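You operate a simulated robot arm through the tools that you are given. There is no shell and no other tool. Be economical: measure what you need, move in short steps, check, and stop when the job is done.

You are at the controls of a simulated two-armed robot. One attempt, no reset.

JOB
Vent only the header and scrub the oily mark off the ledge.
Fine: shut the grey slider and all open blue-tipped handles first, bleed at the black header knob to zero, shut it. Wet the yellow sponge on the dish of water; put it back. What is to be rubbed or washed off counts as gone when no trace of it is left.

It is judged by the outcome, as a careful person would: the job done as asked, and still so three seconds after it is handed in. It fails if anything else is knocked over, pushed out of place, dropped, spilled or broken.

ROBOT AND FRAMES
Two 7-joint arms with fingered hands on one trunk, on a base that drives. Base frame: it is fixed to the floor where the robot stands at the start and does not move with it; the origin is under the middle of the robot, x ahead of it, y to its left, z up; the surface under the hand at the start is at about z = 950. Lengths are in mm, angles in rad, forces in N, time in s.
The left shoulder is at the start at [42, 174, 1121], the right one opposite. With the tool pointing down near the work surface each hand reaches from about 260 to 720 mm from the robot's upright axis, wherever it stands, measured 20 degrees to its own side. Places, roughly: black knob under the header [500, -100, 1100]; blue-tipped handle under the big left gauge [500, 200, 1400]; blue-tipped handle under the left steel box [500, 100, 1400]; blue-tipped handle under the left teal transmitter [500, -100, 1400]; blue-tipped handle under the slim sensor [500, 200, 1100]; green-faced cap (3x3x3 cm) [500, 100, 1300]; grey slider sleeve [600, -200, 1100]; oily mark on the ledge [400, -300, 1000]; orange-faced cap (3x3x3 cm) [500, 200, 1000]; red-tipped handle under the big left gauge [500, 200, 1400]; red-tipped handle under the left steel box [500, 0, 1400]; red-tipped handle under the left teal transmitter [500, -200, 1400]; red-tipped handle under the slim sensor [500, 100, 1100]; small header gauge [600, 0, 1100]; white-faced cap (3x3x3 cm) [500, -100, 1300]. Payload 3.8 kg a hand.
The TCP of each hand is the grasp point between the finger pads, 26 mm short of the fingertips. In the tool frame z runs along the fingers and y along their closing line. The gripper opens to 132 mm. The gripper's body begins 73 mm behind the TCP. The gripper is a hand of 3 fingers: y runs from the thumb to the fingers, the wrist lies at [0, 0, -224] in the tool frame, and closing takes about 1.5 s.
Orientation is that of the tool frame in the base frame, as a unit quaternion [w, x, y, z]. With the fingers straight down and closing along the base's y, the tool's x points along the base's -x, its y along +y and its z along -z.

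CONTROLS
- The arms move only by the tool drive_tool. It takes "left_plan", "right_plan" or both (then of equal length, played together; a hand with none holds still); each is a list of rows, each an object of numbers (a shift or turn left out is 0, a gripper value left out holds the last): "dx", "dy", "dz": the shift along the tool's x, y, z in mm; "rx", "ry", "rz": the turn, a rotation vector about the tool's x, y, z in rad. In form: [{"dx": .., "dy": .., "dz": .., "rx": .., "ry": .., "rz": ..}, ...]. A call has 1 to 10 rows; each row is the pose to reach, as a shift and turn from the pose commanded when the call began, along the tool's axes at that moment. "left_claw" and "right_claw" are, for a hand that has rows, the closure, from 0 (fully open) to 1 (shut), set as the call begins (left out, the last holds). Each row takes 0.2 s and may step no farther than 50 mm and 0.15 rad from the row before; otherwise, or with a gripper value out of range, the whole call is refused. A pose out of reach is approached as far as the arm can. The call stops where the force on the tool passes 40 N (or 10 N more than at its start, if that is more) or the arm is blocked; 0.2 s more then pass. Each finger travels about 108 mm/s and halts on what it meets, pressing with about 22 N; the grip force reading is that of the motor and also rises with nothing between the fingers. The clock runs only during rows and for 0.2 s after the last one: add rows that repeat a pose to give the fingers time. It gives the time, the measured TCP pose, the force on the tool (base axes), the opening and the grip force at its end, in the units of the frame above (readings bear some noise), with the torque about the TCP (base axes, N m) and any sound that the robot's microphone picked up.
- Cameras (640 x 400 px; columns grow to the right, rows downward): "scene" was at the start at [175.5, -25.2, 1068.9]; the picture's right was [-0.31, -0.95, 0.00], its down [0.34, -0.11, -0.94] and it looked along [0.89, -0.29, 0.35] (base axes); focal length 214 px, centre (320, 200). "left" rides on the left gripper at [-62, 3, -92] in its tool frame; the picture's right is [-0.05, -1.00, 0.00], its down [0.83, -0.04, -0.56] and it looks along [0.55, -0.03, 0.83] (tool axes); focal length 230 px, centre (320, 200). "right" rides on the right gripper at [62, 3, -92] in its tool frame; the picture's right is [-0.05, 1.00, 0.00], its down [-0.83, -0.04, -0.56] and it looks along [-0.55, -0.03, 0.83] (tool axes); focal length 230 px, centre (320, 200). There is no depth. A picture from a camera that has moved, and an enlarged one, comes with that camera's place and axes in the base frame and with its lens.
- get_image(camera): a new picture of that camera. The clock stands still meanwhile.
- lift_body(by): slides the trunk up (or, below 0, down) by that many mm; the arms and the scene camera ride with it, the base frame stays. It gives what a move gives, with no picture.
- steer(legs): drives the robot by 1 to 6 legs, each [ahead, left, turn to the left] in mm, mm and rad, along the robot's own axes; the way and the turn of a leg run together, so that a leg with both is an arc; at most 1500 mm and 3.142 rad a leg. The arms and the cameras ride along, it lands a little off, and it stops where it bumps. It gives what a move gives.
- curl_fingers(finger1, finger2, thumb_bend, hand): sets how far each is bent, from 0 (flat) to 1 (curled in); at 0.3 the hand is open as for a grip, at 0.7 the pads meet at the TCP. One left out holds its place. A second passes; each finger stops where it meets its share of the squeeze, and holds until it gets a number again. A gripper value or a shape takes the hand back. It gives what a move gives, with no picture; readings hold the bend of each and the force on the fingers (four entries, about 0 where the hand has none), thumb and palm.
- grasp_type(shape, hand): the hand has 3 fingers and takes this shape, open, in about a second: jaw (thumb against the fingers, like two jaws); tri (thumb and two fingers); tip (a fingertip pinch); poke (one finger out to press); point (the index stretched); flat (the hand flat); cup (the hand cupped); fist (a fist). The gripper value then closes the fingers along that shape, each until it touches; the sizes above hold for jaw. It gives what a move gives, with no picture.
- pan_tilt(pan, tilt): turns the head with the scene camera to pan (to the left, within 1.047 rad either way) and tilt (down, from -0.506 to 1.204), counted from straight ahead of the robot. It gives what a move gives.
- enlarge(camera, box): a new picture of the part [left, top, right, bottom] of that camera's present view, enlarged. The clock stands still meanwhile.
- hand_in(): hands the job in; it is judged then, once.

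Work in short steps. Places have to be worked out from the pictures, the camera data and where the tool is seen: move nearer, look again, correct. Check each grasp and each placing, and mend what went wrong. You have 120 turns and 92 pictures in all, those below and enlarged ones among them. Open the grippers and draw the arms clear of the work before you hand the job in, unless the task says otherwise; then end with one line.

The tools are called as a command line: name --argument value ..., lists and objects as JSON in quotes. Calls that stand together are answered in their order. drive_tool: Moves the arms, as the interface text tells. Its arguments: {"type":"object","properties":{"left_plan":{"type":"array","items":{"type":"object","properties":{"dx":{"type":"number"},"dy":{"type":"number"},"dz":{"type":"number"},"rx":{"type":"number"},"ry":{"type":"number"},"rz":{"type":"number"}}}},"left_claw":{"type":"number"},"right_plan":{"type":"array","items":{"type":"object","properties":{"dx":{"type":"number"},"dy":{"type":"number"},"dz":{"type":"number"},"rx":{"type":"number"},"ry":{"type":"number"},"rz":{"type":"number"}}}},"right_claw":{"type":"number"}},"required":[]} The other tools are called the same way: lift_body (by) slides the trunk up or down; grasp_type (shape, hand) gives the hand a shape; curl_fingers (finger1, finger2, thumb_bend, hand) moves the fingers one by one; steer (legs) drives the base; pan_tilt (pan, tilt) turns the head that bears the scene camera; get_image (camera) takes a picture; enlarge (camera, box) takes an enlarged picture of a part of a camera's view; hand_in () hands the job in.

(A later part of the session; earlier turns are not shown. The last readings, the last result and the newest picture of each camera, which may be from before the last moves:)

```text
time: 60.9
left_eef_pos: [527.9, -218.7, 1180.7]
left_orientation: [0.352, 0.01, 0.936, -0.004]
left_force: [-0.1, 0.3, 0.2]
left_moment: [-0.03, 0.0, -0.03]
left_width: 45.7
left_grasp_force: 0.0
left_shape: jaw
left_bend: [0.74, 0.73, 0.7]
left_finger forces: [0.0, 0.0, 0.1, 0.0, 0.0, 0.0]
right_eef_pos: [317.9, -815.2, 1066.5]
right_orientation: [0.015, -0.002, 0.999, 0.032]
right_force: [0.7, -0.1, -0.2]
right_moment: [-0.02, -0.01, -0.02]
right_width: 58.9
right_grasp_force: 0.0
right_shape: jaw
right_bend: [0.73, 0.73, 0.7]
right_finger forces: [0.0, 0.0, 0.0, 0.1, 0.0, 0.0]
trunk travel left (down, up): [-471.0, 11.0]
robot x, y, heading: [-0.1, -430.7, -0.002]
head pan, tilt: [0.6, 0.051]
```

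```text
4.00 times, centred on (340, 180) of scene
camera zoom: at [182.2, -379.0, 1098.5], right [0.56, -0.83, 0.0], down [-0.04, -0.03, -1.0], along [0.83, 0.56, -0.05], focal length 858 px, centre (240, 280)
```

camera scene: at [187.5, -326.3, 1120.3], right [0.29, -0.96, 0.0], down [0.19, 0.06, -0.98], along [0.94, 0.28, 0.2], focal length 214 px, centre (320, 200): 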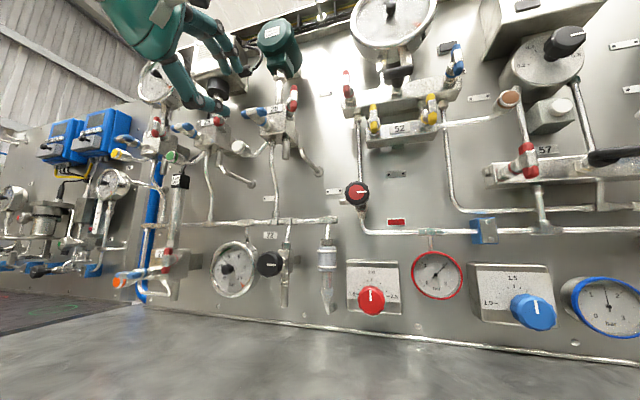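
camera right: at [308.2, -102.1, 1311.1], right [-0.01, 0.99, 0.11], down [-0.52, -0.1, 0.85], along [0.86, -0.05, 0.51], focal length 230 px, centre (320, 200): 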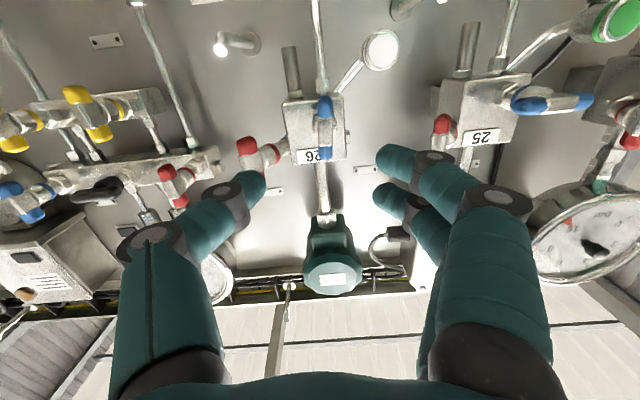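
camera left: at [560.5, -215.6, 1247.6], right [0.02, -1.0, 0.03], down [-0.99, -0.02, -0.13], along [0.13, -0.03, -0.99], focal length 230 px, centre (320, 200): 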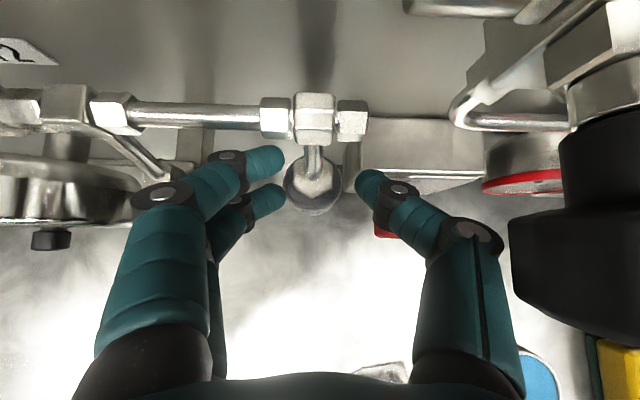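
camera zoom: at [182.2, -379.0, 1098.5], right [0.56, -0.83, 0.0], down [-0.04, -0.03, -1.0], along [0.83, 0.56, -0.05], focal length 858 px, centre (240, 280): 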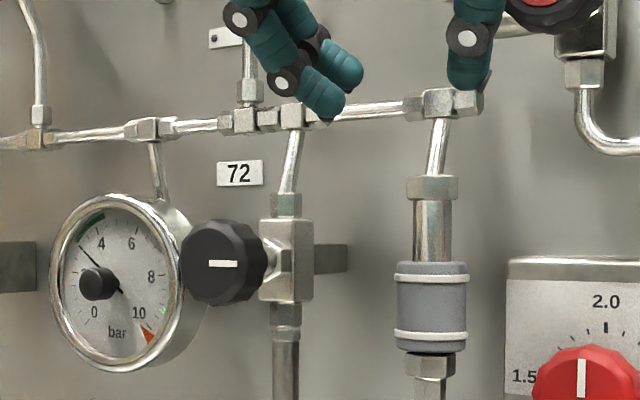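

Slider shut; gauge still 3 bar. Now the knob (axis toward me, centre ≈[531,-131,1087]): I bring the left hand level in front of it.

drive_tool --left_plan '[{"dx": 21, "dy": 5, "dz": -10, "ry": -0.14}, {"dx": 42, "dy": 20, "dz": -10, "ry": -0.28}, {"dx": 63, "dy": 36, "dz": -5, "ry": -0.42}, {"dx": 84, "dy": 53, "dz": 0, "ry": -0.56}, {"dx": 105, "dy": 70, "dz": 5, "ry": -0.7}, {"dx": 126, "dy": 88, "dz": 10, "ry": -0.85}]' --left_claw 0.3

drive_tool --left_plan '[{"rz": 0.15}, {"rz": 0.3}, {"rz": 0.45}, {"rz": 0.6}, {"rz": 0.75}, {"rz": 0.9}, {"rz": 1.05}, {"rz": 1.2}, {"rz": 1.3}]'

get_image --camera "left"

```text
time: 62.3
left_eef_pos: [462.0, -137.7, 1195.8]
left_orientation: [0.656, 0.007, 0.754, -0.003]
left_force: [0.1, 0.0, 0.6]
left_moment: [0.0, -0.01, 0.0]
left_width: 92.3
left_grasp_force: 0.0
left_shape: jaw
left_bend: [0.68, 0.68, 0.64]
left_finger forces: [0.0, 0.0, 0.1, 0.1, 0.1, 0.1]
left hand out of reach, approached as far as the arm can: row 4, 5, 6
right_eef_pos: [318.3, -814.3, 1066.9]
right_orientation: [0.015, -0.002, 0.999, 0.031]
right_force: [-0.5, 0.2, -1.3]
right_moment: [0.0, -0.05, 0.0]
right_width: 59.0
right_grasp_force: 0.2
right_shape: jaw
right_bend: [0.73, 0.73, 0.7]
right_finger forces: [0.0, 0.1, 0.0, 0.0, 0.1, 0.1]
trunk travel left (down, up): [-471.0, 11.0]
robot x, y, heading: [-0.5, -428.8, -0.005]
head pan, tilt: [0.6, 0.051]
```

```text
time: 64.3
left_eef_pos: [462.4, -137.2, 1195.1]
left_orientation: [0.524, 0.463, 0.595, 0.396]
left_force: [-0.3, 0.4, 0.1]
left_moment: [0.02, 0.01, 0.03]
left_width: 92.4
left_grasp_force: 0.1
left_shape: jaw
left_bend: [0.68, 0.68, 0.64]
left_finger forces: [0.0, 0.0, 0.1, 0.0, 0.0, 0.0]
right_eef_pos: [318.2, -815.1, 1064.8]
right_orientation: [0.014, -0.001, 0.999, 0.032]
right_force: [0.0, -0.2, 1.6]
right_moment: [-0.01, -0.01, -0.01]
right_width: 59.0
right_grasp_force: 0.1
right_shape: jaw
right_bend: [0.73, 0.73, 0.7]
right_finger forces: [0.0, 0.0, 0.0, 0.0, 0.0, 0.1]
trunk travel left (down, up): [-471.0, 11.0]
robot x, y, heading: [2.9, -425.7, 0.002]
head pan, tilt: [0.6, 0.051]
```

```text
43 pictures are left
camera left: at [373.4, -194.8, 1227.7], right [-0.14, -0.31, -0.94], down [-0.57, 0.8, -0.18], along [0.81, 0.52, -0.29], focal length 230 px, centre (320, 200)
```

left: 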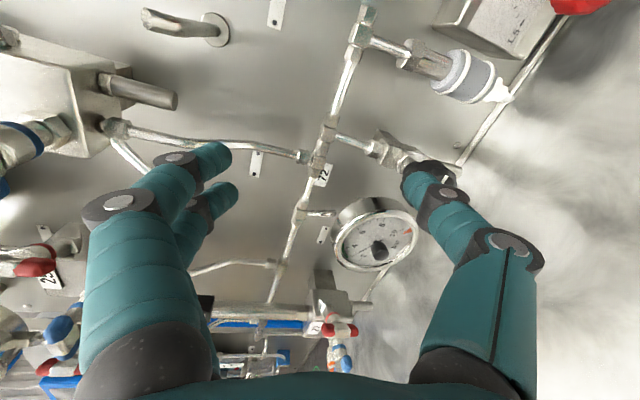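

The arm can't get lower at this trunk height. I raise the right hand clear of the ledge, then lower the trunk 107 mm.

drive_tool --right_plan '[{"dz": -40}, {"dz": -80}, {"dz": -120}]'

lift_body --by -107

get_image --camera "left"

```text
time: 65.1
left_eef_pos: [461.6, -136.7, 1195.3]
left_orientation: [0.524, 0.462, 0.596, 0.395]
left_force: [-0.1, -0.2, 0.4]
left_moment: [0.01, 0.02, -0.02]
left_width: 92.3
left_grasp_force: 0.1
left_shape: jaw
left_bend: [0.68, 0.68, 0.64]
left_finger forces: [0.0, 0.0, 0.1, 0.0, 0.1, 0.0]
right_eef_pos: [315.5, -821.7, 1187.3]
right_orientation: [0.013, -0.002, 0.999, 0.031]
right_force: [-0.3, 1.1, 0.2]
right_moment: [0.01, -0.01, -0.01]
right_width: 59.0
right_grasp_force: 0.0
right_shape: jaw
right_bend: [0.73, 0.73, 0.7]
right_finger forces: [0.0, 0.1, 0.1, 0.1, 0.0, 0.1]
trunk travel left (down, up): [-471.0, 11.0]
robot x, y, heading: [1.0, -429.6, -0.005]
head pan, tilt: [0.6, 0.051]
```

```text
time: 66.1
left_eef_pos: [495.9, -132.4, 1024.5]
left_orientation: [0.465, 0.494, 0.644, 0.353]
left_force: [-18.7, 12.4, 17.9]
left_moment: [-0.72, -2.16, 0.6]
left_width: 99.1
left_grasp_force: 0.1
left_shape: jaw
left_bend: [0.43, 0.67, 0.64]
left_finger forces: [23.5, 0.1, 0.0, 0.1, 0.1, 0.1]
right_eef_pos: [317.9, -822.3, 1093.7]
right_orientation: [-0.014, 0.003, 0.999, 0.03]
right_force: [0.5, 0.5, 0.1]
right_moment: [-0.04, 0.03, 0.0]
right_width: 59.0
right_grasp_force: 0.1
right_shape: jaw
right_bend: [0.73, 0.73, 0.7]
right_finger forces: [0.0, 0.0, 0.0, 0.0, 0.2, 0.0]
trunk travel left (down, up): [-395.0, 86.0]
robot x, y, heading: [-2.2, -427.7, 0.002]
head pan, tilt: [0.6, 0.051]
stopped: the force on the tool passed its limit at 44 N (the readings are from after the stop); the commanded pose is now the measured one
```

```text
42 pictures are left
camera left: at [414.4, -189.9, 1072.6], right [-0.3, -0.31, -0.9], down [-0.61, 0.79, -0.07], along [0.73, 0.53, -0.43], focal length 230 px, centre (320, 200)
```

left: 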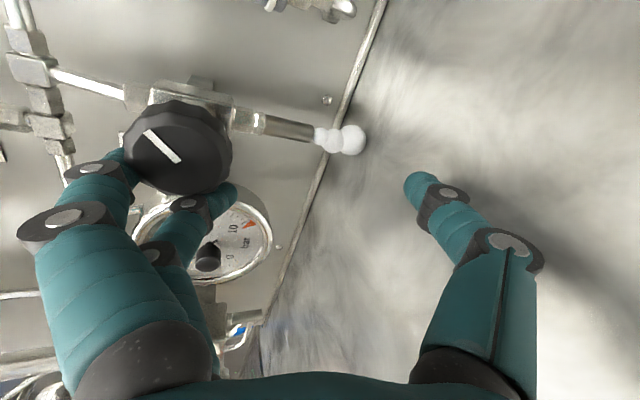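

Lowering the trunk let the arm catch up to its earlier command and a finger pushed the knob round: it is now bleeding (vapour at the outlet), with slider and blue handles already shut. I back the hand straight off and look.

drive_tool --left_plan '[{"dz": -15}, {"dz": -35}, {"dz": -60}]'

get_image --camera "left"

get_image --camera "scene"

```text
time: 66.9
left_eef_pos: [490.9, -123.1, 1041.7]
left_orientation: [0.462, 0.5, 0.645, 0.348]
left_force: [2.7, 1.5, 8.6]
left_moment: [-0.01, -0.17, 0.0]
left_width: 96.6
left_grasp_force: 0.1
left_shape: jaw
left_bend: [0.56, 0.68, 0.64]
left_finger forces: [6.9, 0.0, 0.0, 0.1, 0.1, 0.1]
left hand out of reach, approached as far as the arm can: row 1, 2, 3
right_eef_pos: [318.5, -823.7, 1093.9]
right_orientation: [-0.015, 0.004, 0.999, 0.031]
right_force: [0.7, 0.0, -0.7]
right_moment: [0.01, -0.04, 0.0]
right_width: 58.9
right_grasp_force: 0.1
right_shape: jaw
right_bend: [0.73, 0.73, 0.7]
right_finger forces: [0.1, 0.0, 0.1, 0.1, 0.1, 0.1]
trunk travel left (down, up): [-395.0, 86.0]
robot x, y, heading: [-1.0, -427.4, -0.001]
head pan, tilt: [0.6, 0.051]
```

```text
41 pictures are left
camera left: at [409.7, -180.8, 1090.9], right [-0.32, -0.31, -0.9], down [-0.6, 0.8, -0.06], along [0.73, 0.52, -0.44], focal length 230 px, centre (320, 200)
```

left: 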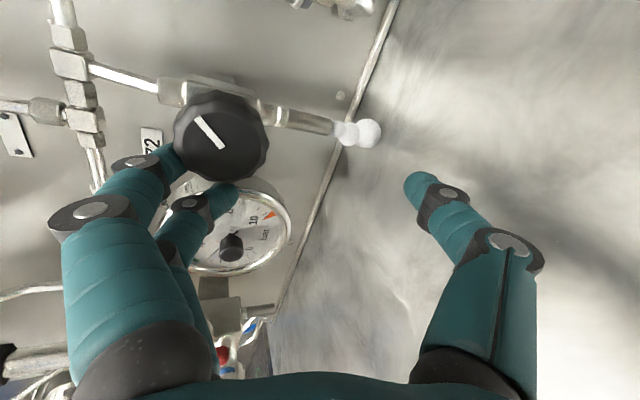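

```text
40 pictures are left
camera scene: at [172.6, -379.1, 996.1], right [0.56, -0.83, 0.0], down [-0.04, -0.03, -1.0], along [0.83, 0.56, -0.05], focal length 214 px, centre (320, 200)
```

scene: 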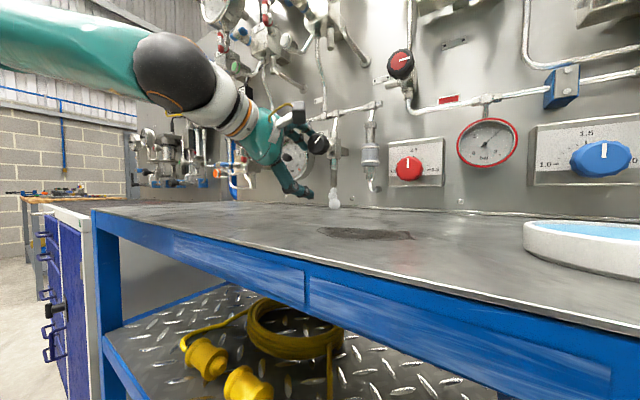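

The hand is at its near limit, so I back the whole base 100 mm; the knob stays clear of the fingers straight back.

steer --legs '[[-100, 0, 0]]'

get_image --camera "left"

```text
time: 68.0
left_eef_pos: [390.8, -122.1, 1041.9]
left_orientation: [0.461, 0.498, 0.646, 0.35]
left_force: [0.3, -0.1, -0.2]
left_moment: [0.03, 0.01, -0.01]
left_width: 92.6
left_grasp_force: 0.0
left_shape: jaw
left_bend: [0.67, 0.68, 0.64]
left_finger forces: [0.1, 0.0, 0.0, 0.1, 0.0, 0.0]
right_eef_pos: [218.1, -824.4, 1093.7]
right_orientation: [-0.014, 0.002, 0.999, 0.03]
right_force: [-0.1, 0.3, 0.5]
right_moment: [0.04, -0.06, -0.03]
right_width: 58.8
right_grasp_force: 0.0
right_shape: jaw
right_bend: [0.73, 0.73, 0.7]
right_finger forces: [0.0, 0.0, 0.1, 0.0, 0.1, 0.1]
trunk travel left (down, up): [-395.0, 86.0]
robot x, y, heading: [-101.8, -425.4, -0.003]
head pan, tilt: [0.6, 0.051]
```

```text
39 pictures are left
camera left: at [309.7, -179.3, 1091.1], right [-0.32, -0.31, -0.9], down [-0.6, 0.8, -0.06], along [0.73, 0.52, -0.44], focal length 230 px, centre (320, 200)
```

left: 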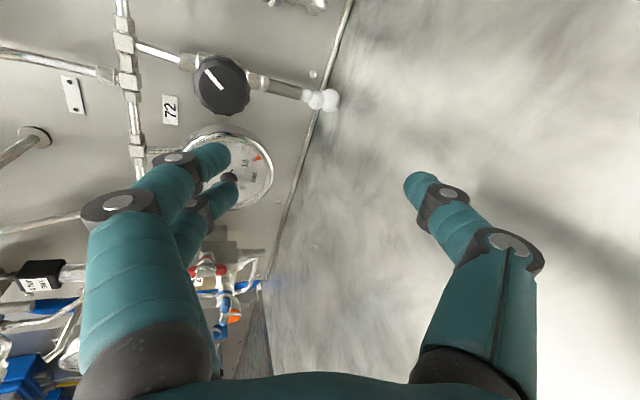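

The mark stands about 45° counter-clockwise of its start, so CCW opens. I level the hand and line up with the knob again, looking at the gauge meanwhile.

drive_tool --left_plan '[{"dx": -9, "dy": 21, "dz": 5, "rx": -0.1, "ry": -0.03}, {"dx": -17, "dy": 43, "dz": 20, "rx": -0.2, "ry": -0.06}, {"dx": -26, "dy": 64, "dz": 40, "rx": -0.309, "ry": -0.083}, {"dx": -26, "dy": 64, "dz": 61, "rx": -0.309, "ry": -0.083}]'

get_image --camera "left"

enlarge --camera "scene" --box '[220, 80, 400, 230]'

```text
time: 68.9
left_eef_pos: [392.6, -35.1, 1004.8]
left_orientation: [0.396, 0.475, 0.649, 0.443]
left_force: [-1.3, -6.8, 24.8]
left_moment: [-0.66, 0.71, 0.22]
left_width: 90.1
left_grasp_force: 0.0
left_shape: jaw
left_bend: [0.67, 0.67, 0.68]
left_finger forces: [0.0, 0.1, 0.0, 0.0, 24.5, 0.0]
left hand out of reach, approached as far as the arm can: row 1, 2, 3, 4
right_eef_pos: [218.2, -823.7, 1093.5]
right_orientation: [-0.014, 0.004, 0.999, 0.032]
right_force: [0.4, 0.5, -0.4]
right_moment: [-0.01, -0.02, 0.0]
right_width: 58.7
right_grasp_force: 0.0
right_shape: jaw
right_bend: [0.73, 0.73, 0.7]
right_finger forces: [0.1, 0.0, 0.0, 0.0, 0.0, 0.0]
trunk travel left (down, up): [-395.0, 86.0]
robot x, y, heading: [-101.4, -423.2, -0.001]
head pan, tilt: [0.6, 0.051]
stopped in row 4 (left hand): the force on the tool passed its limit at 101 N (the readings are from after the stop); the commanded pose is now the measured one
```

```text
38 pictures are left
camera left: at [322.2, -113.1, 1041.3], right [-0.25, -0.21, -0.95], down [-0.73, 0.69, 0.04], along [0.64, 0.7, -0.32], focal length 230 px, centre (320, 200)
```

left: 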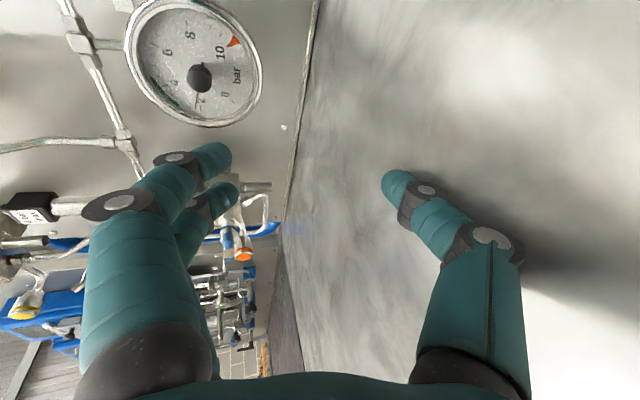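

```text
2.67 times, centred on (310, 155) of scene
camera zoom: at [71.6, -378.4, 996.7], right [0.56, -0.83, 0.0], down [-0.04, -0.03, -1.0], along [0.83, 0.56, -0.05], focal length 572 px, centre (347, 320)
```

zoom: 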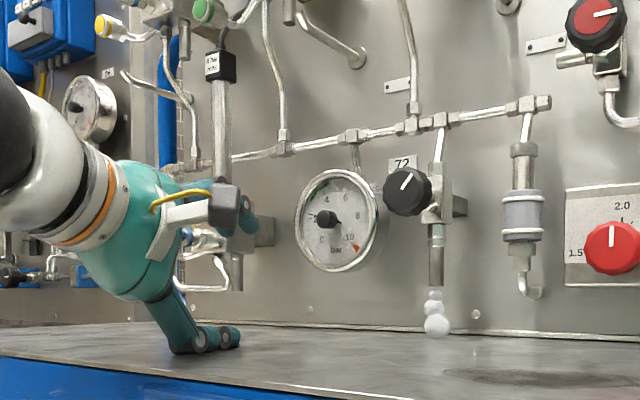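

The thumb had touched the ledge; the gauge is falling while it bleeds. I lift the trunk 40 mm to free the thumb, then unroll the hand while moving up.

lift_body --by 40

drive_tool --left_plan '[{"dx": -5, "dy": 6.6, "dz": -3, "rz": -0.15}, {"dx": -10, "dy": 13, "dz": -6, "rz": -0.3}, {"dx": -15, "dy": 20, "dz": -9, "rz": -0.45}, {"dx": -20, "dy": 26, "dz": -12, "rz": -0.6}, {"dx": -25, "dy": 33, "dz": -16, "rz": -0.75}, {"dx": -30, "dy": 40, "dz": -19, "rz": -0.9}, {"dx": -35, "dy": 47, "dz": -22, "rz": -1.05}, {"dx": -40, "dy": 53, "dz": -25, "rz": -1.2}, {"dx": -45, "dy": 60, "dz": -28, "rz": -1.35}]'

get_image --camera "left"

```text
time: 69.8
left_eef_pos: [392.4, -33.5, 1036.4]
left_orientation: [0.389, 0.477, 0.655, 0.439]
left_force: [-0.4, -0.5, -0.7]
left_moment: [0.0, -0.03, 0.02]
left_width: 92.2
left_grasp_force: 0.0
left_shape: jaw
left_bend: [0.67, 0.67, 0.64]
left_finger forces: [0.1, 0.1, 0.0, 0.1, 0.0, 0.0]
right_eef_pos: [219.9, -824.4, 1132.4]
right_orientation: [-0.015, 0.002, 0.999, 0.031]
right_force: [-0.3, 0.3, -0.9]
right_moment: [0.02, 0.03, -0.03]
right_width: 58.8
right_grasp_force: 0.0
right_shape: jaw
right_bend: [0.73, 0.73, 0.7]
right_finger forces: [0.0, 0.1, 0.1, 0.1, 0.1, 0.1]
trunk travel left (down, up): [-435.0, 46.0]
robot x, y, heading: [-102.2, -427.3, -0.004]
head pan, tilt: [0.6, 0.051]
```

```text
time: 71.8
left_eef_pos: [394.5, -73.6, 1108.3]
left_orientation: [0.578, -0.038, 0.809, 0.099]
left_force: [-0.4, 0.8, -0.3]
left_moment: [0.0, 0.0, 0.0]
left_width: 92.0
left_grasp_force: 0.0
left_shape: jaw
left_bend: [0.67, 0.67, 0.64]
left_finger forces: [0.0, 0.1, 0.0, 0.0, 0.1, 0.1]
right_eef_pos: [218.1, -824.5, 1133.1]
right_orientation: [-0.014, 0.003, 0.999, 0.031]
right_force: [0.6, 0.0, -0.7]
right_moment: [-0.01, 0.03, -0.04]
right_width: 59.1
right_grasp_force: 0.0
right_shape: jaw
right_bend: [0.73, 0.73, 0.7]
right_finger forces: [0.1, 0.0, 0.0, 0.0, 0.1, 0.1]
trunk travel left (down, up): [-435.0, 46.0]
robot x, y, heading: [-104.9, -427.8, -0.005]
head pan, tilt: [0.6, 0.051]
```

```text
36 pictures are left
camera left: at [329.0, -92.0, 1195.6], right [0.19, -0.98, -0.07], down [-0.78, -0.11, -0.62], along [0.6, 0.17, -0.78], focal length 230 px, centre (320, 200)
```

left: 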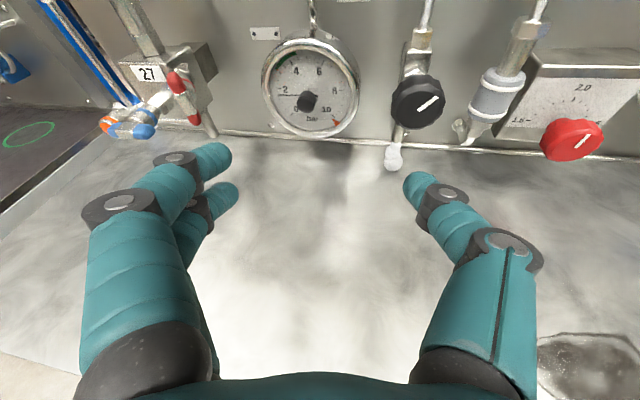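

Good posture now; gauge about 1.8 bar and still falling. Knob face at [531,-131,1088]; I level the hand and line up 60 mm short of it.

drive_tool --left_plan '[{"dx": -2, "dy": -24, "dz": 16, "rx": 0.05, "ry": -0.08, "rz": -0.02}, {"dx": -4, "dy": -48, "dz": 32, "rx": 0.1, "ry": -0.16, "rz": -0.04}, {"dx": -7, "dy": -72, "dz": 48, "rx": 0.15, "ry": -0.25, "rz": -0.065}, {"dx": -9, "dy": -72, "dz": 65, "rx": 0.195, "ry": -0.328, "rz": -0.087}]'

get_image --camera "left"

```text
time: 72.8
left_eef_pos: [446.5, -94.0, 1106.1]
left_orientation: [0.691, -0.004, 0.722, 0.017]
left_force: [0.1, 0.1, -0.2]
left_moment: [0.0, -0.01, 0.0]
left_width: 92.0
left_grasp_force: 0.0
left_shape: jaw
left_bend: [0.67, 0.67, 0.64]
left_finger forces: [0.0, 0.0, 0.1, 0.0, 0.0, 0.0]
left hand out of reach, approached as far as the arm can: row 2, 3, 4
right_eef_pos: [220.2, -825.8, 1130.7]
right_orientation: [-0.017, 0.002, 0.999, 0.032]
right_force: [0.1, -0.7, -0.3]
right_moment: [0.02, 0.01, 0.0]
right_width: 58.7
right_grasp_force: 0.0
right_shape: jaw
right_bend: [0.73, 0.73, 0.7]
right_finger forces: [0.1, 0.0, 0.0, 0.0, 0.0, 0.0]
trunk travel left (down, up): [-435.0, 46.0]
robot x, y, heading: [-102.5, -426.9, -0.001]
head pan, tilt: [0.6, 0.051]
```

```text
35 pictures are left
camera left: at [357.7, -94.2, 1171.4], right [0.03, -1.0, 0.03], down [-0.59, -0.04, -0.81], along [0.81, 0.0, -0.59], focal length 230 px, centre (320, 200)
```

left: 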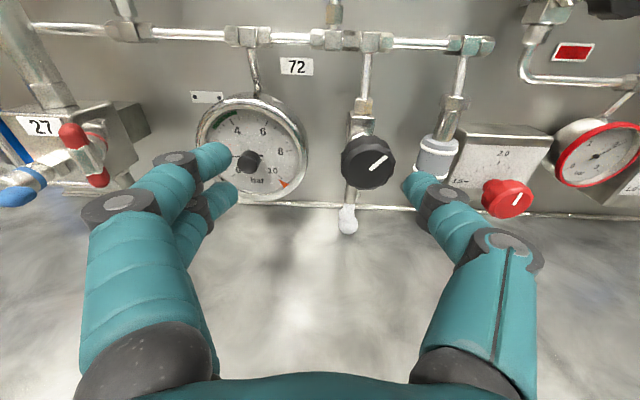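

The arm won't shift lower or inward here, but the hand is level, so I use base and trunk as the fine stage: steer 30 ahead, 37 right, then trunk 18 down.

steer --legs '[[20, -37, 0]]'

lift_body --by -18

get_image --camera "left"

```text
time: 73.8
left_eef_pos: [465.9, -129.2, 1105.3]
left_orientation: [0.691, -0.004, 0.722, 0.015]
left_force: [-0.4, -0.2, -1.2]
left_moment: [0.01, -0.01, 0.03]
left_width: 92.4
left_grasp_force: 0.0
left_shape: jaw
left_bend: [0.67, 0.67, 0.64]
left_finger forces: [0.1, 0.0, 0.0, 0.1, 0.0, 0.0]
right_eef_pos: [238.8, -861.6, 1132.9]
right_orientation: [-0.015, 0.002, 0.999, 0.03]
right_force: [-0.1, -0.2, -0.1]
right_moment: [0.04, 0.01, -0.02]
right_width: 58.7
right_grasp_force: 0.1
right_shape: jaw
right_bend: [0.73, 0.73, 0.7]
right_finger forces: [0.0, 0.0, 0.1, 0.0, 0.1, 0.0]
trunk travel left (down, up): [-435.0, 46.0]
robot x, y, heading: [-82.8, -465.7, -0.004]
head pan, tilt: [0.6, 0.051]
```

```text
time: 74.4
left_eef_pos: [464.9, -129.2, 1089.4]
left_orientation: [0.692, -0.003, 0.722, 0.013]
left_force: [0.7, -0.2, 0.6]
left_moment: [0.05, 0.02, 0.03]
left_width: 92.5
left_grasp_force: 0.2
left_shape: jaw
left_bend: [0.67, 0.67, 0.64]
left_finger forces: [0.0, 0.0, 0.0, 0.0, 0.0, 0.0]
right_eef_pos: [238.1, -859.8, 1115.1]
right_orientation: [-0.014, 0.003, 0.999, 0.03]
right_force: [0.2, -0.1, -0.2]
right_moment: [0.0, 0.02, 0.01]
right_width: 58.6
right_grasp_force: 0.1
right_shape: jaw
right_bend: [0.73, 0.73, 0.7]
right_finger forces: [0.0, 0.0, 0.1, 0.0, 0.0, 0.0]
trunk travel left (down, up): [-417.0, 64.0]
robot x, y, heading: [-83.6, -464.8, -0.003]
head pan, tilt: [0.6, 0.051]
```

```text
34 pictures are left
camera left: at [375.3, -129.2, 1154.1], right [0.03, -1.0, 0.04], down [-0.59, -0.05, -0.81], along [0.81, 0.0, -0.59], focal length 230 px, centre (320, 200)
```

left: 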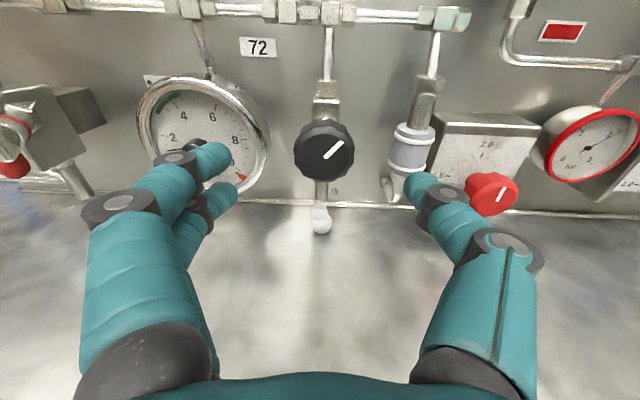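

Lined up with the knob. I narrow to about 66 mm and drive the base forward 60 mm, so the fingers surround it.

drive_tool --left_plan '[{"dz": 1}, {"dz": 1}, {"dz": 1}]' --left_claw 0.5

steer --legs '[[60, -1, 0]]'

get_image --camera "left"

enlarge --camera "scene" --box '[220, 80, 400, 230]'

```text
time: 75.2
left_eef_pos: [465.8, -129.1, 1086.4]
left_orientation: [0.691, -0.003, 0.722, 0.013]
left_force: [0.7, -0.4, 0.1]
left_moment: [0.0, -0.03, 0.0]
left_width: 66.7
left_grasp_force: 0.0
left_shape: jaw
left_bend: [0.73, 0.73, 0.7]
left_finger forces: [0.0, 0.1, 0.0, 0.1, 0.0, 0.0]
right_eef_pos: [239.7, -860.3, 1115.0]
right_orientation: [-0.015, 0.003, 0.999, 0.03]
right_force: [-0.5, 0.1, 0.3]
right_moment: [-0.01, 0.01, -0.01]
right_width: 58.9
right_grasp_force: 0.0
right_shape: jaw
right_bend: [0.73, 0.73, 0.7]
right_finger forces: [0.0, 0.1, 0.0, 0.0, 0.1, 0.0]
trunk travel left (down, up): [-417.0, 64.0]
robot x, y, heading: [-80.5, -467.2, -0.002]
head pan, tilt: [0.6, 0.051]
```

```text
time: 76.2
left_eef_pos: [527.6, -131.4, 1087.4]
left_orientation: [0.69, -0.005, 0.723, 0.015]
left_force: [0.3, -0.2, 0.0]
left_moment: [-0.06, -0.02, -0.03]
left_width: 66.4
left_grasp_force: 0.0
left_shape: jaw
left_bend: [0.73, 0.73, 0.7]
left_finger forces: [0.0, 0.0, 0.0, 0.0, 0.1, 0.0]
right_eef_pos: [299.3, -861.3, 1115.7]
right_orientation: [-0.015, 0.003, 0.999, 0.031]
right_force: [0.5, 1.0, 0.0]
right_moment: [-0.01, 0.04, -0.01]
right_width: 59.0
right_grasp_force: 0.1
right_shape: jaw
right_bend: [0.73, 0.73, 0.7]
right_finger forces: [0.0, 0.0, 0.0, 0.1, 0.0, 0.0]
trunk travel left (down, up): [-417.0, 64.0]
robot x, y, heading: [-23.1, -463.2, -0.006]
head pan, tilt: [0.6, 0.051]
```

```text
33 pictures are left
camera left: at [437.7, -130.7, 1153.1], right [0.03, -1.0, 0.04], down [-0.59, -0.05, -0.81], along [0.81, 0.0, -0.59], focal length 230 px, centre (320, 200)
```

left: 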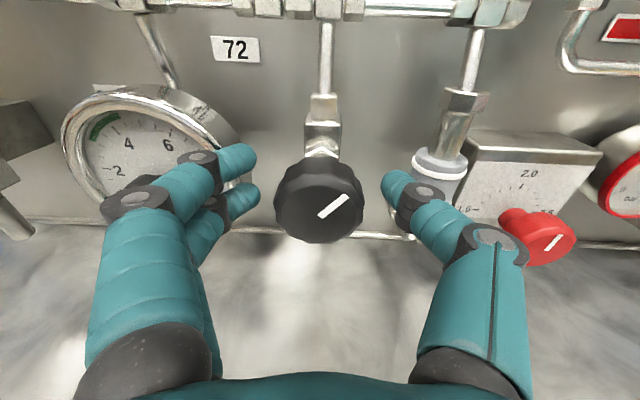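

```text
2.67 times, centred on (310, 155) of scene
camera zoom: at [156.6, -416.0, 1023.7], right [0.56, -0.83, 0.0], down [-0.04, -0.03, -1.0], along [0.83, 0.56, -0.05], focal length 572 px, centre (347, 320)
```

zoom: 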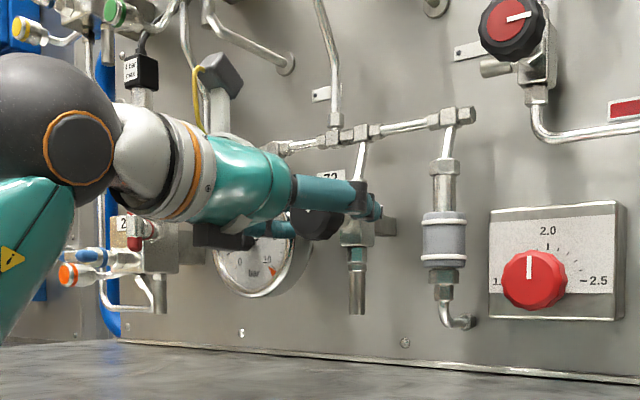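

No vapour at the outlet any more. I check the gauge needle closely.

enlarge --camera "scene" --box '[290, 160, 350, 200]'

enlarge --camera "left" --box '[50, 70, 250, 240]'

```text
10.00 times, centred on (320, 180) of scene
camera zoom: at [156.6, -416.0, 1023.7], right [0.56, -0.83, 0.0], down [-0.04, -0.03, -1.0], along [0.83, 0.56, -0.05], focal length 2145 px, centre (320, 400)
```

zoom: 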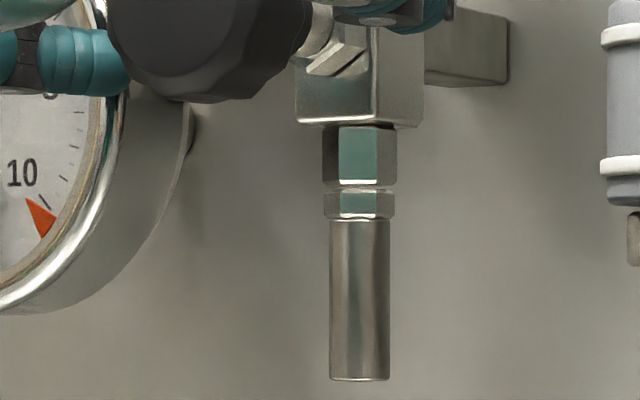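

```text
2.35 times, centred on (150, 155) of left
camera zoom: at [437.7, -130.7, 1153.1], right [0.03, -1.0, 0.04], down [-0.59, -0.05, -0.81], along [0.81, 0.0, -0.59], focal length 541 px, centre (720, 306)
```

zoom: 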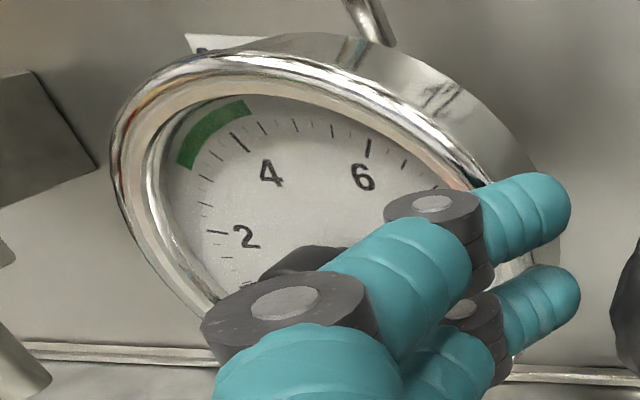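

The needle is below 2 but hidden; I zoom the scene camera further left on the gauge.

enlarge --camera "scene" --box '[262, 155, 312, 195]'

```text
10.00 times, centred on (287, 175) of scene
camera zoom: at [156.6, -416.0, 1023.7], right [0.56, -0.83, 0.0], down [-0.04, -0.03, -1.0], along [0.83, 0.56, -0.05], focal length 2145 px, centre (650, 450)
```

zoom: 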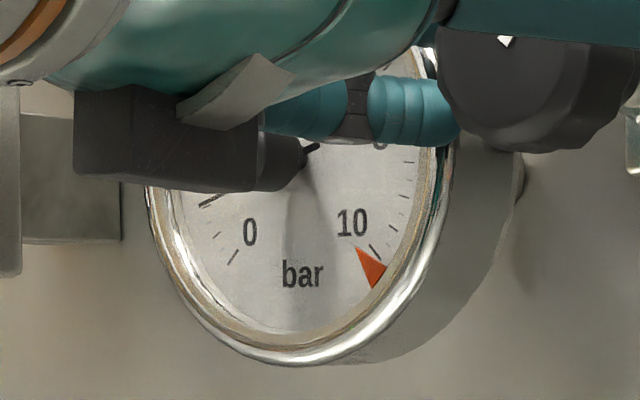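

Needle is about 0.9 bar and still bleeding. I grip the knob, which also passes time.

drive_tool --left_plan '[{"dz": 0}, {"dz": 0}, {"dz": 0}, {"dz": 0}, {"dz": 0}]' --left_claw 1

drive_tool --left_plan '[{"rz": -0.12}, {"rz": -0.24}, {"rz": -0.36}, {"rz": -0.48}]'

get_image --camera "left"

```text
time: 77.4
left_eef_pos: [527.4, -130.5, 1087.1]
left_orientation: [0.692, -0.003, 0.722, 0.014]
left_force: [9.9, -1.8, 3.1]
left_moment: [0.0, 0.0, -0.04]
left_width: 22.9
left_grasp_force: 22.1
left_shape: jaw
left_bend: [0.73, 0.73, 0.72]
left_finger forces: [9.3, 9.2, 0.0, 0.0, 21.7, 0.0]
right_eef_pos: [298.9, -862.1, 1114.7]
right_orientation: [-0.016, 0.003, 0.999, 0.03]
right_force: [0.0, 0.0, -0.8]
right_moment: [0.01, 0.0, 0.01]
right_width: 59.1
right_grasp_force: 0.0
right_shape: jaw
right_bend: [0.73, 0.73, 0.7]
right_finger forces: [0.0, 0.1, 0.1, 0.0, 0.0, 0.0]
trunk travel left (down, up): [-417.0, 64.0]
robot x, y, heading: [-21.5, -466.8, -0.004]
head pan, tilt: [0.6, 0.051]
```

```text
time: 78.4
left_eef_pos: [528.0, -129.9, 1088.5]
left_orientation: [0.675, -0.175, 0.7, -0.152]
left_force: [15.4, 2.1, 8.0]
left_moment: [0.08, -0.11, -0.17]
left_width: 23.2
left_grasp_force: 21.8
left_shape: jaw
left_bend: [0.72, 0.73, 0.72]
left_finger forces: [13.2, 10.5, 0.0, 0.0, 20.9, 0.0]
right_eef_pos: [300.0, -860.8, 1114.7]
right_orientation: [-0.015, 0.003, 0.999, 0.03]
right_force: [-0.6, -0.1, 0.2]
right_moment: [0.03, -0.01, -0.01]
right_width: 58.8
right_grasp_force: 0.0
right_shape: jaw
right_bend: [0.73, 0.73, 0.7]
right_finger forces: [0.0, 0.1, 0.0, 0.1, 0.0, 0.0]
trunk travel left (down, up): [-417.0, 64.0]
robot x, y, heading: [-22.2, -466.6, 0.0]
head pan, tilt: [0.6, 0.051]
```

```text
28 pictures are left
camera left: at [436.6, -102.1, 1145.2], right [0.04, -0.87, 0.5], down [-0.57, -0.43, -0.7], along [0.82, -0.25, -0.52], focal length 230 px, centre (320, 200)
```

left: 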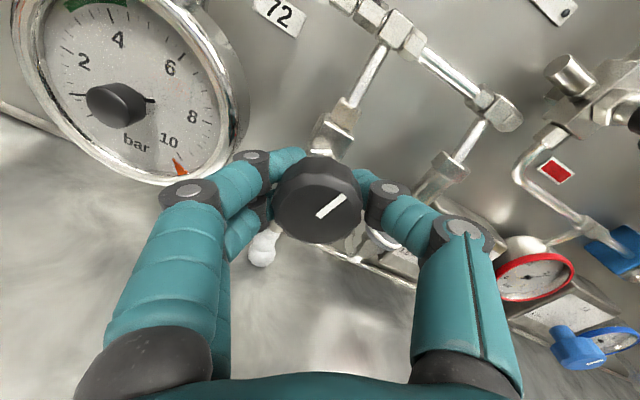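

The knob follows the hand and the gauge is in view (about 1 bar). I wait a few seconds holding it open.

drive_tool --left_plan '[{"dz": 0}, {"dz": 0}, {"dz": 0}, {"dz": 0}, {"dz": 0}, {"dz": 0}, {"dz": 0}, {"dz": 0}, {"dz": 0}, {"dz": 0}]'

drive_tool --left_plan '[{"dz": 0}, {"dz": 0}, {"dz": 0}, {"dz": 0}, {"dz": 0}, {"dz": 0}, {"dz": 0}, {"dz": 0}, {"dz": 0}, {"dz": 0}]'

enlarge --camera "left" --box '[0, 0, 300, 270]'

```text
time: 80.6
left_eef_pos: [527.7, -130.4, 1087.2]
left_orientation: [0.675, -0.175, 0.701, -0.15]
left_force: [16.5, 4.3, 10.5]
left_moment: [0.04, -0.16, -0.14]
left_width: 22.7
left_grasp_force: 21.6
left_shape: jaw
left_bend: [0.72, 0.73, 0.72]
left_finger forces: [13.7, 10.6, 0.1, 0.0, 21.4, 0.1]
right_eef_pos: [299.2, -861.8, 1115.8]
right_orientation: [-0.015, 0.003, 0.999, 0.031]
right_force: [-0.3, -0.1, -0.1]
right_moment: [0.03, 0.02, 0.01]
right_width: 58.8
right_grasp_force: 0.1
right_shape: jaw
right_bend: [0.73, 0.73, 0.7]
right_finger forces: [0.1, 0.1, 0.1, 0.0, 0.1, 0.1]
trunk travel left (down, up): [-417.0, 64.0]
robot x, y, heading: [-22.4, -467.4, -0.004]
head pan, tilt: [0.6, 0.051]
```

```text
time: 82.8
left_eef_pos: [526.7, -131.0, 1087.3]
left_orientation: [0.675, -0.176, 0.701, -0.151]
left_force: [16.9, 4.8, 12.6]
left_moment: [0.03, -0.17, -0.14]
left_width: 22.7
left_grasp_force: 21.9
left_shape: jaw
left_bend: [0.72, 0.73, 0.72]
left_finger forces: [14.0, 10.4, 0.0, 0.0, 21.5, 0.0]
right_eef_pos: [298.9, -861.5, 1114.7]
right_orientation: [-0.016, 0.003, 0.999, 0.031]
right_force: [0.0, -0.7, 0.2]
right_moment: [0.03, -0.02, -0.01]
right_width: 58.8
right_grasp_force: 0.0
right_shape: jaw
right_bend: [0.73, 0.73, 0.7]
right_finger forces: [0.0, 0.0, 0.0, 0.0, 0.0, 0.0]
trunk travel left (down, up): [-417.0, 64.0]
robot x, y, heading: [-23.0, -467.4, 0.001]
head pan, tilt: [0.6, 0.051]
```

```text
1.48 times, centred on (150, 135) of left
camera zoom: at [436.6, -102.3, 1145.1], right [0.04, -0.87, 0.49], down [-0.58, -0.43, -0.7], along [0.82, -0.25, -0.52], focal length 341 px, centre (572, 296)
```

zoom: 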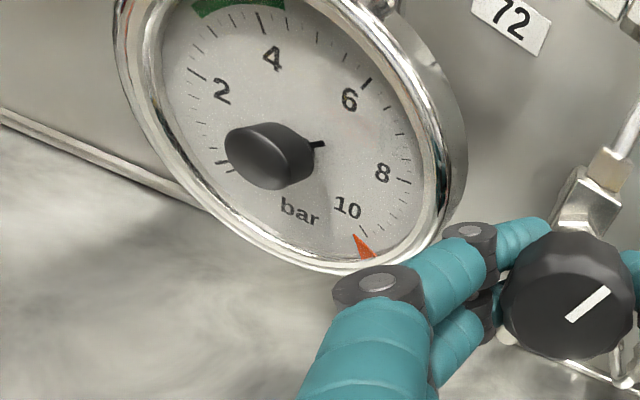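

The needle is nearly at the zero tick. I wait a bit more.

drive_tool --left_plan '[{"dz": 0}, {"dz": 0}, {"dz": 0}, {"dz": 0}, {"dz": 0}, {"dz": 0}, {"dz": 0}, {"dz": 0}, {"dz": 0}, {"dz": 0}]'

drive_tool --left_plan '[{"dz": 0}, {"dz": 0}, {"dz": 0}, {"dz": 0}, {"dz": 0}, {"dz": 0}, {"dz": 0}, {"dz": 0}, {"dz": 0}, {"dz": 0}]'

drive_tool --left_plan '[{"dz": 0}, {"dz": 0}, {"dz": 0}, {"dz": 0}, {"dz": 0}, {"dz": 0}, {"dz": 0}, {"dz": 0}, {"dz": 0}, {"dz": 0}]'

enlarge --camera "left" --box '[40, 20, 280, 280]'

```text
time: 85.0
left_eef_pos: [526.6, -129.8, 1087.1]
left_orientation: [0.675, -0.176, 0.701, -0.15]
left_force: [16.8, 5.5, 11.7]
left_moment: [0.03, -0.16, -0.11]
left_width: 22.9
left_grasp_force: 22.0
left_shape: jaw
left_bend: [0.72, 0.73, 0.72]
left_finger forces: [14.0, 10.4, 0.0, 0.0, 21.6, 0.0]
right_eef_pos: [299.9, -861.8, 1114.3]
right_orientation: [-0.016, 0.003, 0.999, 0.031]
right_force: [-0.1, -0.3, -0.4]
right_moment: [0.0, 0.01, 0.03]
right_width: 59.0
right_grasp_force: 0.1
right_shape: jaw
right_bend: [0.73, 0.73, 0.7]
right_finger forces: [0.0, 0.0, 0.1, 0.0, 0.1, 0.1]
trunk travel left (down, up): [-417.0, 64.0]
robot x, y, heading: [-25.9, -460.9, -0.004]
head pan, tilt: [0.6, 0.051]
```

```text
time: 87.2
left_eef_pos: [527.6, -131.1, 1087.5]
left_orientation: [0.675, -0.176, 0.701, -0.15]
left_force: [17.0, 4.2, 11.8]
left_moment: [0.0, -0.15, -0.1]
left_width: 23.1
left_grasp_force: 21.7
left_shape: jaw
left_bend: [0.72, 0.73, 0.72]
left_finger forces: [14.0, 10.4, 0.1, 0.1, 21.6, 0.1]
right_eef_pos: [299.2, -860.7, 1115.7]
right_orientation: [-0.016, 0.003, 0.999, 0.03]
right_force: [-0.5, -0.1, -0.2]
right_moment: [0.04, -0.01, 0.03]
right_width: 58.8
right_grasp_force: 0.1
right_shape: jaw
right_bend: [0.73, 0.73, 0.7]
right_finger forces: [0.1, 0.1, 0.1, 0.0, 0.0, 0.0]
trunk travel left (down, up): [-417.0, 64.0]
robot x, y, heading: [-23.7, -464.4, -0.004]
head pan, tilt: [0.6, 0.051]
```

```text
time: 89.4
left_eef_pos: [526.3, -129.7, 1086.9]
left_orientation: [0.675, -0.176, 0.701, -0.15]
left_force: [17.1, 5.2, 12.1]
left_moment: [0.04, -0.16, -0.11]
left_width: 23.0
left_grasp_force: 21.4
left_shape: jaw
left_bend: [0.72, 0.73, 0.72]
left_finger forces: [13.9, 10.4, 0.0, 0.0, 21.6, 0.0]
right_eef_pos: [299.4, -861.8, 1115.0]
right_orientation: [-0.016, 0.003, 0.999, 0.029]
right_force: [0.1, -0.4, -0.1]
right_moment: [-0.04, 0.02, -0.05]
right_width: 59.0
right_grasp_force: 0.1
right_shape: jaw
right_bend: [0.73, 0.73, 0.7]
right_finger forces: [0.1, 0.0, 0.0, 0.1, 0.0, 0.0]
trunk travel left (down, up): [-417.0, 64.0]
robot x, y, heading: [-24.3, -461.0, -0.005]
head pan, tilt: [0.6, 0.051]
```

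```text
1.54 times, centred on (160, 150) of left
camera zoom: at [436.6, -102.3, 1145.1], right [0.04, -0.87, 0.49], down [-0.58, -0.43, -0.7], along [0.82, -0.25, -0.52], focal length 354 px, centre (566, 277)
```

zoom: 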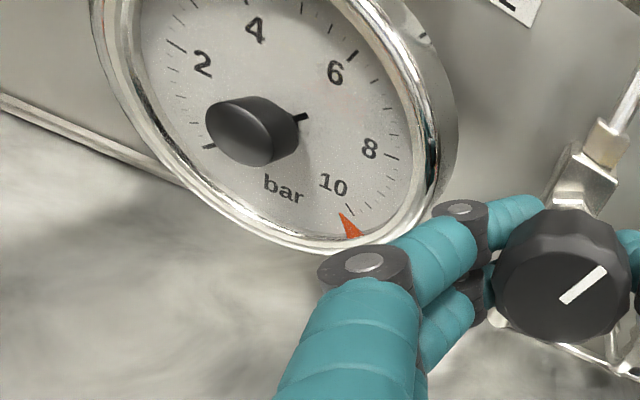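

The needle is on the zero tick and there's no vapour. I shut the knob: clockwise 1.25 rad back to its original mark, watching torque.

drive_tool --left_plan '[{"rz": 0.14}, {"rz": 0.28}, {"rz": 0.42}, {"rz": 0.56}, {"rz": 0.7}, {"rz": 0.84}, {"rz": 0.98}, {"rz": 1.12}, {"rz": 1.25}]'

get_image --camera "left"

```text
time: 91.4
left_eef_pos: [528.8, -132.1, 1086.7]
left_orientation: [0.634, 0.27, 0.672, 0.272]
left_force: [12.1, -7.9, 0.0]
left_moment: [-0.11, -0.08, -0.05]
left_width: 22.5
left_grasp_force: 21.8
left_shape: jaw
left_bend: [0.73, 0.73, 0.72]
left_finger forces: [8.4, 8.1, 0.0, 0.1, 25.1, 0.1]
right_eef_pos: [299.6, -862.4, 1114.6]
right_orientation: [-0.015, 0.003, 0.999, 0.032]
right_force: [-0.7, -0.2, 0.2]
right_moment: [0.05, 0.01, 0.01]
right_width: 58.9
right_grasp_force: 0.1
right_shape: jaw
right_bend: [0.73, 0.73, 0.7]
right_finger forces: [0.0, 0.0, 0.1, 0.0, 0.0, 0.0]
trunk travel left (down, up): [-417.0, 64.0]
robot x, y, heading: [-23.1, -466.4, -0.004]
head pan, tilt: [0.6, 0.051]
```

```text
25 pictures are left
camera left: at [438.9, -175.7, 1136.8], right [-0.01, -0.74, -0.67], down [-0.6, 0.54, -0.59], along [0.8, 0.39, -0.45], focal length 230 px, centre (320, 200)
```

left: 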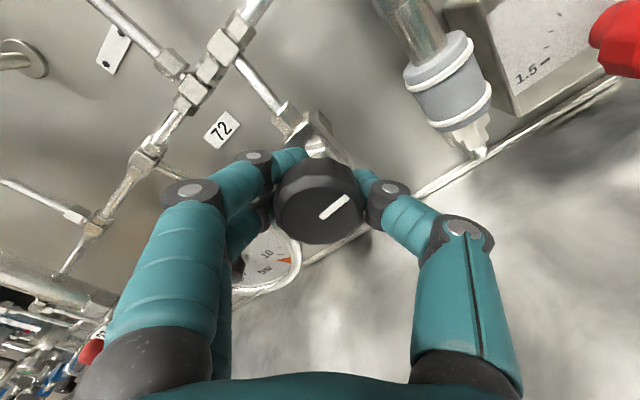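

The mark is back at 3 o'clock. A further clockwise nudge checks for the stop.

drive_tool --left_plan '[{"rz": 0.1}, {"rz": 0.2}]'

drive_tool --left_plan '[{"dz": 0}, {"dz": 0}, {"dz": 0}, {"dz": 0}, {"dz": 0}]' --left_claw 0.5

steer --legs '[[-90, 0, 0]]'

get_image --camera "left"

```text
time: 92.0
left_eef_pos: [529.3, -132.8, 1085.9]
left_orientation: [0.605, 0.335, 0.641, 0.334]
left_force: [14.3, -12.0, -0.8]
left_moment: [-0.72, 0.13, -0.16]
left_width: 21.7
left_grasp_force: 22.0
left_shape: jaw
left_bend: [0.73, 0.73, 0.72]
left_finger forces: [7.7, 12.5, 0.1, 0.1, 26.8, 0.0]
right_eef_pos: [300.8, -862.9, 1113.8]
right_orientation: [-0.016, 0.003, 0.999, 0.032]
right_force: [0.7, -0.3, 0.4]
right_moment: [-0.01, -0.02, 0.02]
right_width: 58.9
right_grasp_force: 0.0
right_shape: jaw
right_bend: [0.73, 0.73, 0.7]
right_finger forces: [0.0, 0.1, 0.0, 0.0, 0.1, 0.0]
trunk travel left (down, up): [-417.0, 64.0]
robot x, y, heading: [-22.2, -464.7, -0.001]
head pan, tilt: [0.6, 0.051]
```

```text
time: 93.2
left_eef_pos: [526.6, -130.4, 1089.0]
left_orientation: [0.605, 0.334, 0.641, 0.335]
left_force: [0.1, -0.3, 0.1]
left_moment: [0.02, 0.01, 0.05]
left_width: 65.2
left_grasp_force: 0.0
left_shape: jaw
left_bend: [0.73, 0.73, 0.7]
left_finger forces: [0.0, 0.0, 0.0, 0.0, 0.1, 0.0]
right_eef_pos: [297.5, -861.0, 1114.3]
right_orientation: [-0.016, 0.003, 0.999, 0.03]
right_force: [0.0, 0.4, -0.6]
right_moment: [-0.01, 0.01, -0.07]
right_width: 58.8
right_grasp_force: 0.2
right_shape: jaw
right_bend: [0.73, 0.73, 0.7]
right_finger forces: [0.0, 0.0, 0.0, 0.0, 0.0, 0.1]
trunk travel left (down, up): [-417.0, 64.0]
robot x, y, heading: [-26.6, -465.7, -0.0]
head pan, tilt: [0.6, 0.051]
```

```text
time: 94.3
left_eef_pos: [437.7, -130.5, 1087.9]
left_orientation: [0.605, 0.334, 0.641, 0.334]
left_force: [-0.5, -0.2, -1.0]
left_moment: [0.01, 0.01, 0.01]
left_width: 65.2
left_grasp_force: 0.1
left_shape: jaw
left_bend: [0.73, 0.73, 0.7]
left_finger forces: [0.1, 0.1, 0.1, 0.1, 0.0, 0.0]
right_eef_pos: [208.8, -861.4, 1114.7]
right_orientation: [-0.014, 0.002, 0.999, 0.031]
right_force: [0.2, 1.0, 0.1]
right_moment: [0.01, 0.01, 0.02]
right_width: 58.8
right_grasp_force: 0.1
right_shape: jaw
right_bend: [0.73, 0.73, 0.7]
right_finger forces: [0.0, 0.1, 0.0, 0.0, 0.0, 0.1]
trunk travel left (down, up): [-417.0, 64.0]
robot x, y, heading: [-112.5, -464.4, -0.008]
head pan, tilt: [0.6, 0.051]
```

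```text
24 pictures are left
camera left: at [347.9, -181.9, 1129.0], right [-0.02, -0.6, -0.8], down [-0.59, 0.65, -0.47], along [0.8, 0.47, -0.37], focal length 230 px, centre (320, 200)
```

left: 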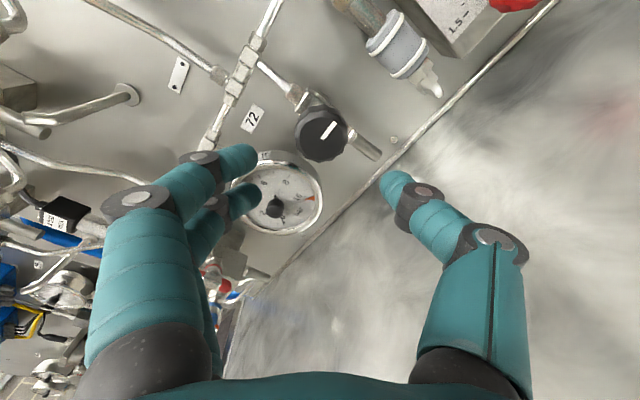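

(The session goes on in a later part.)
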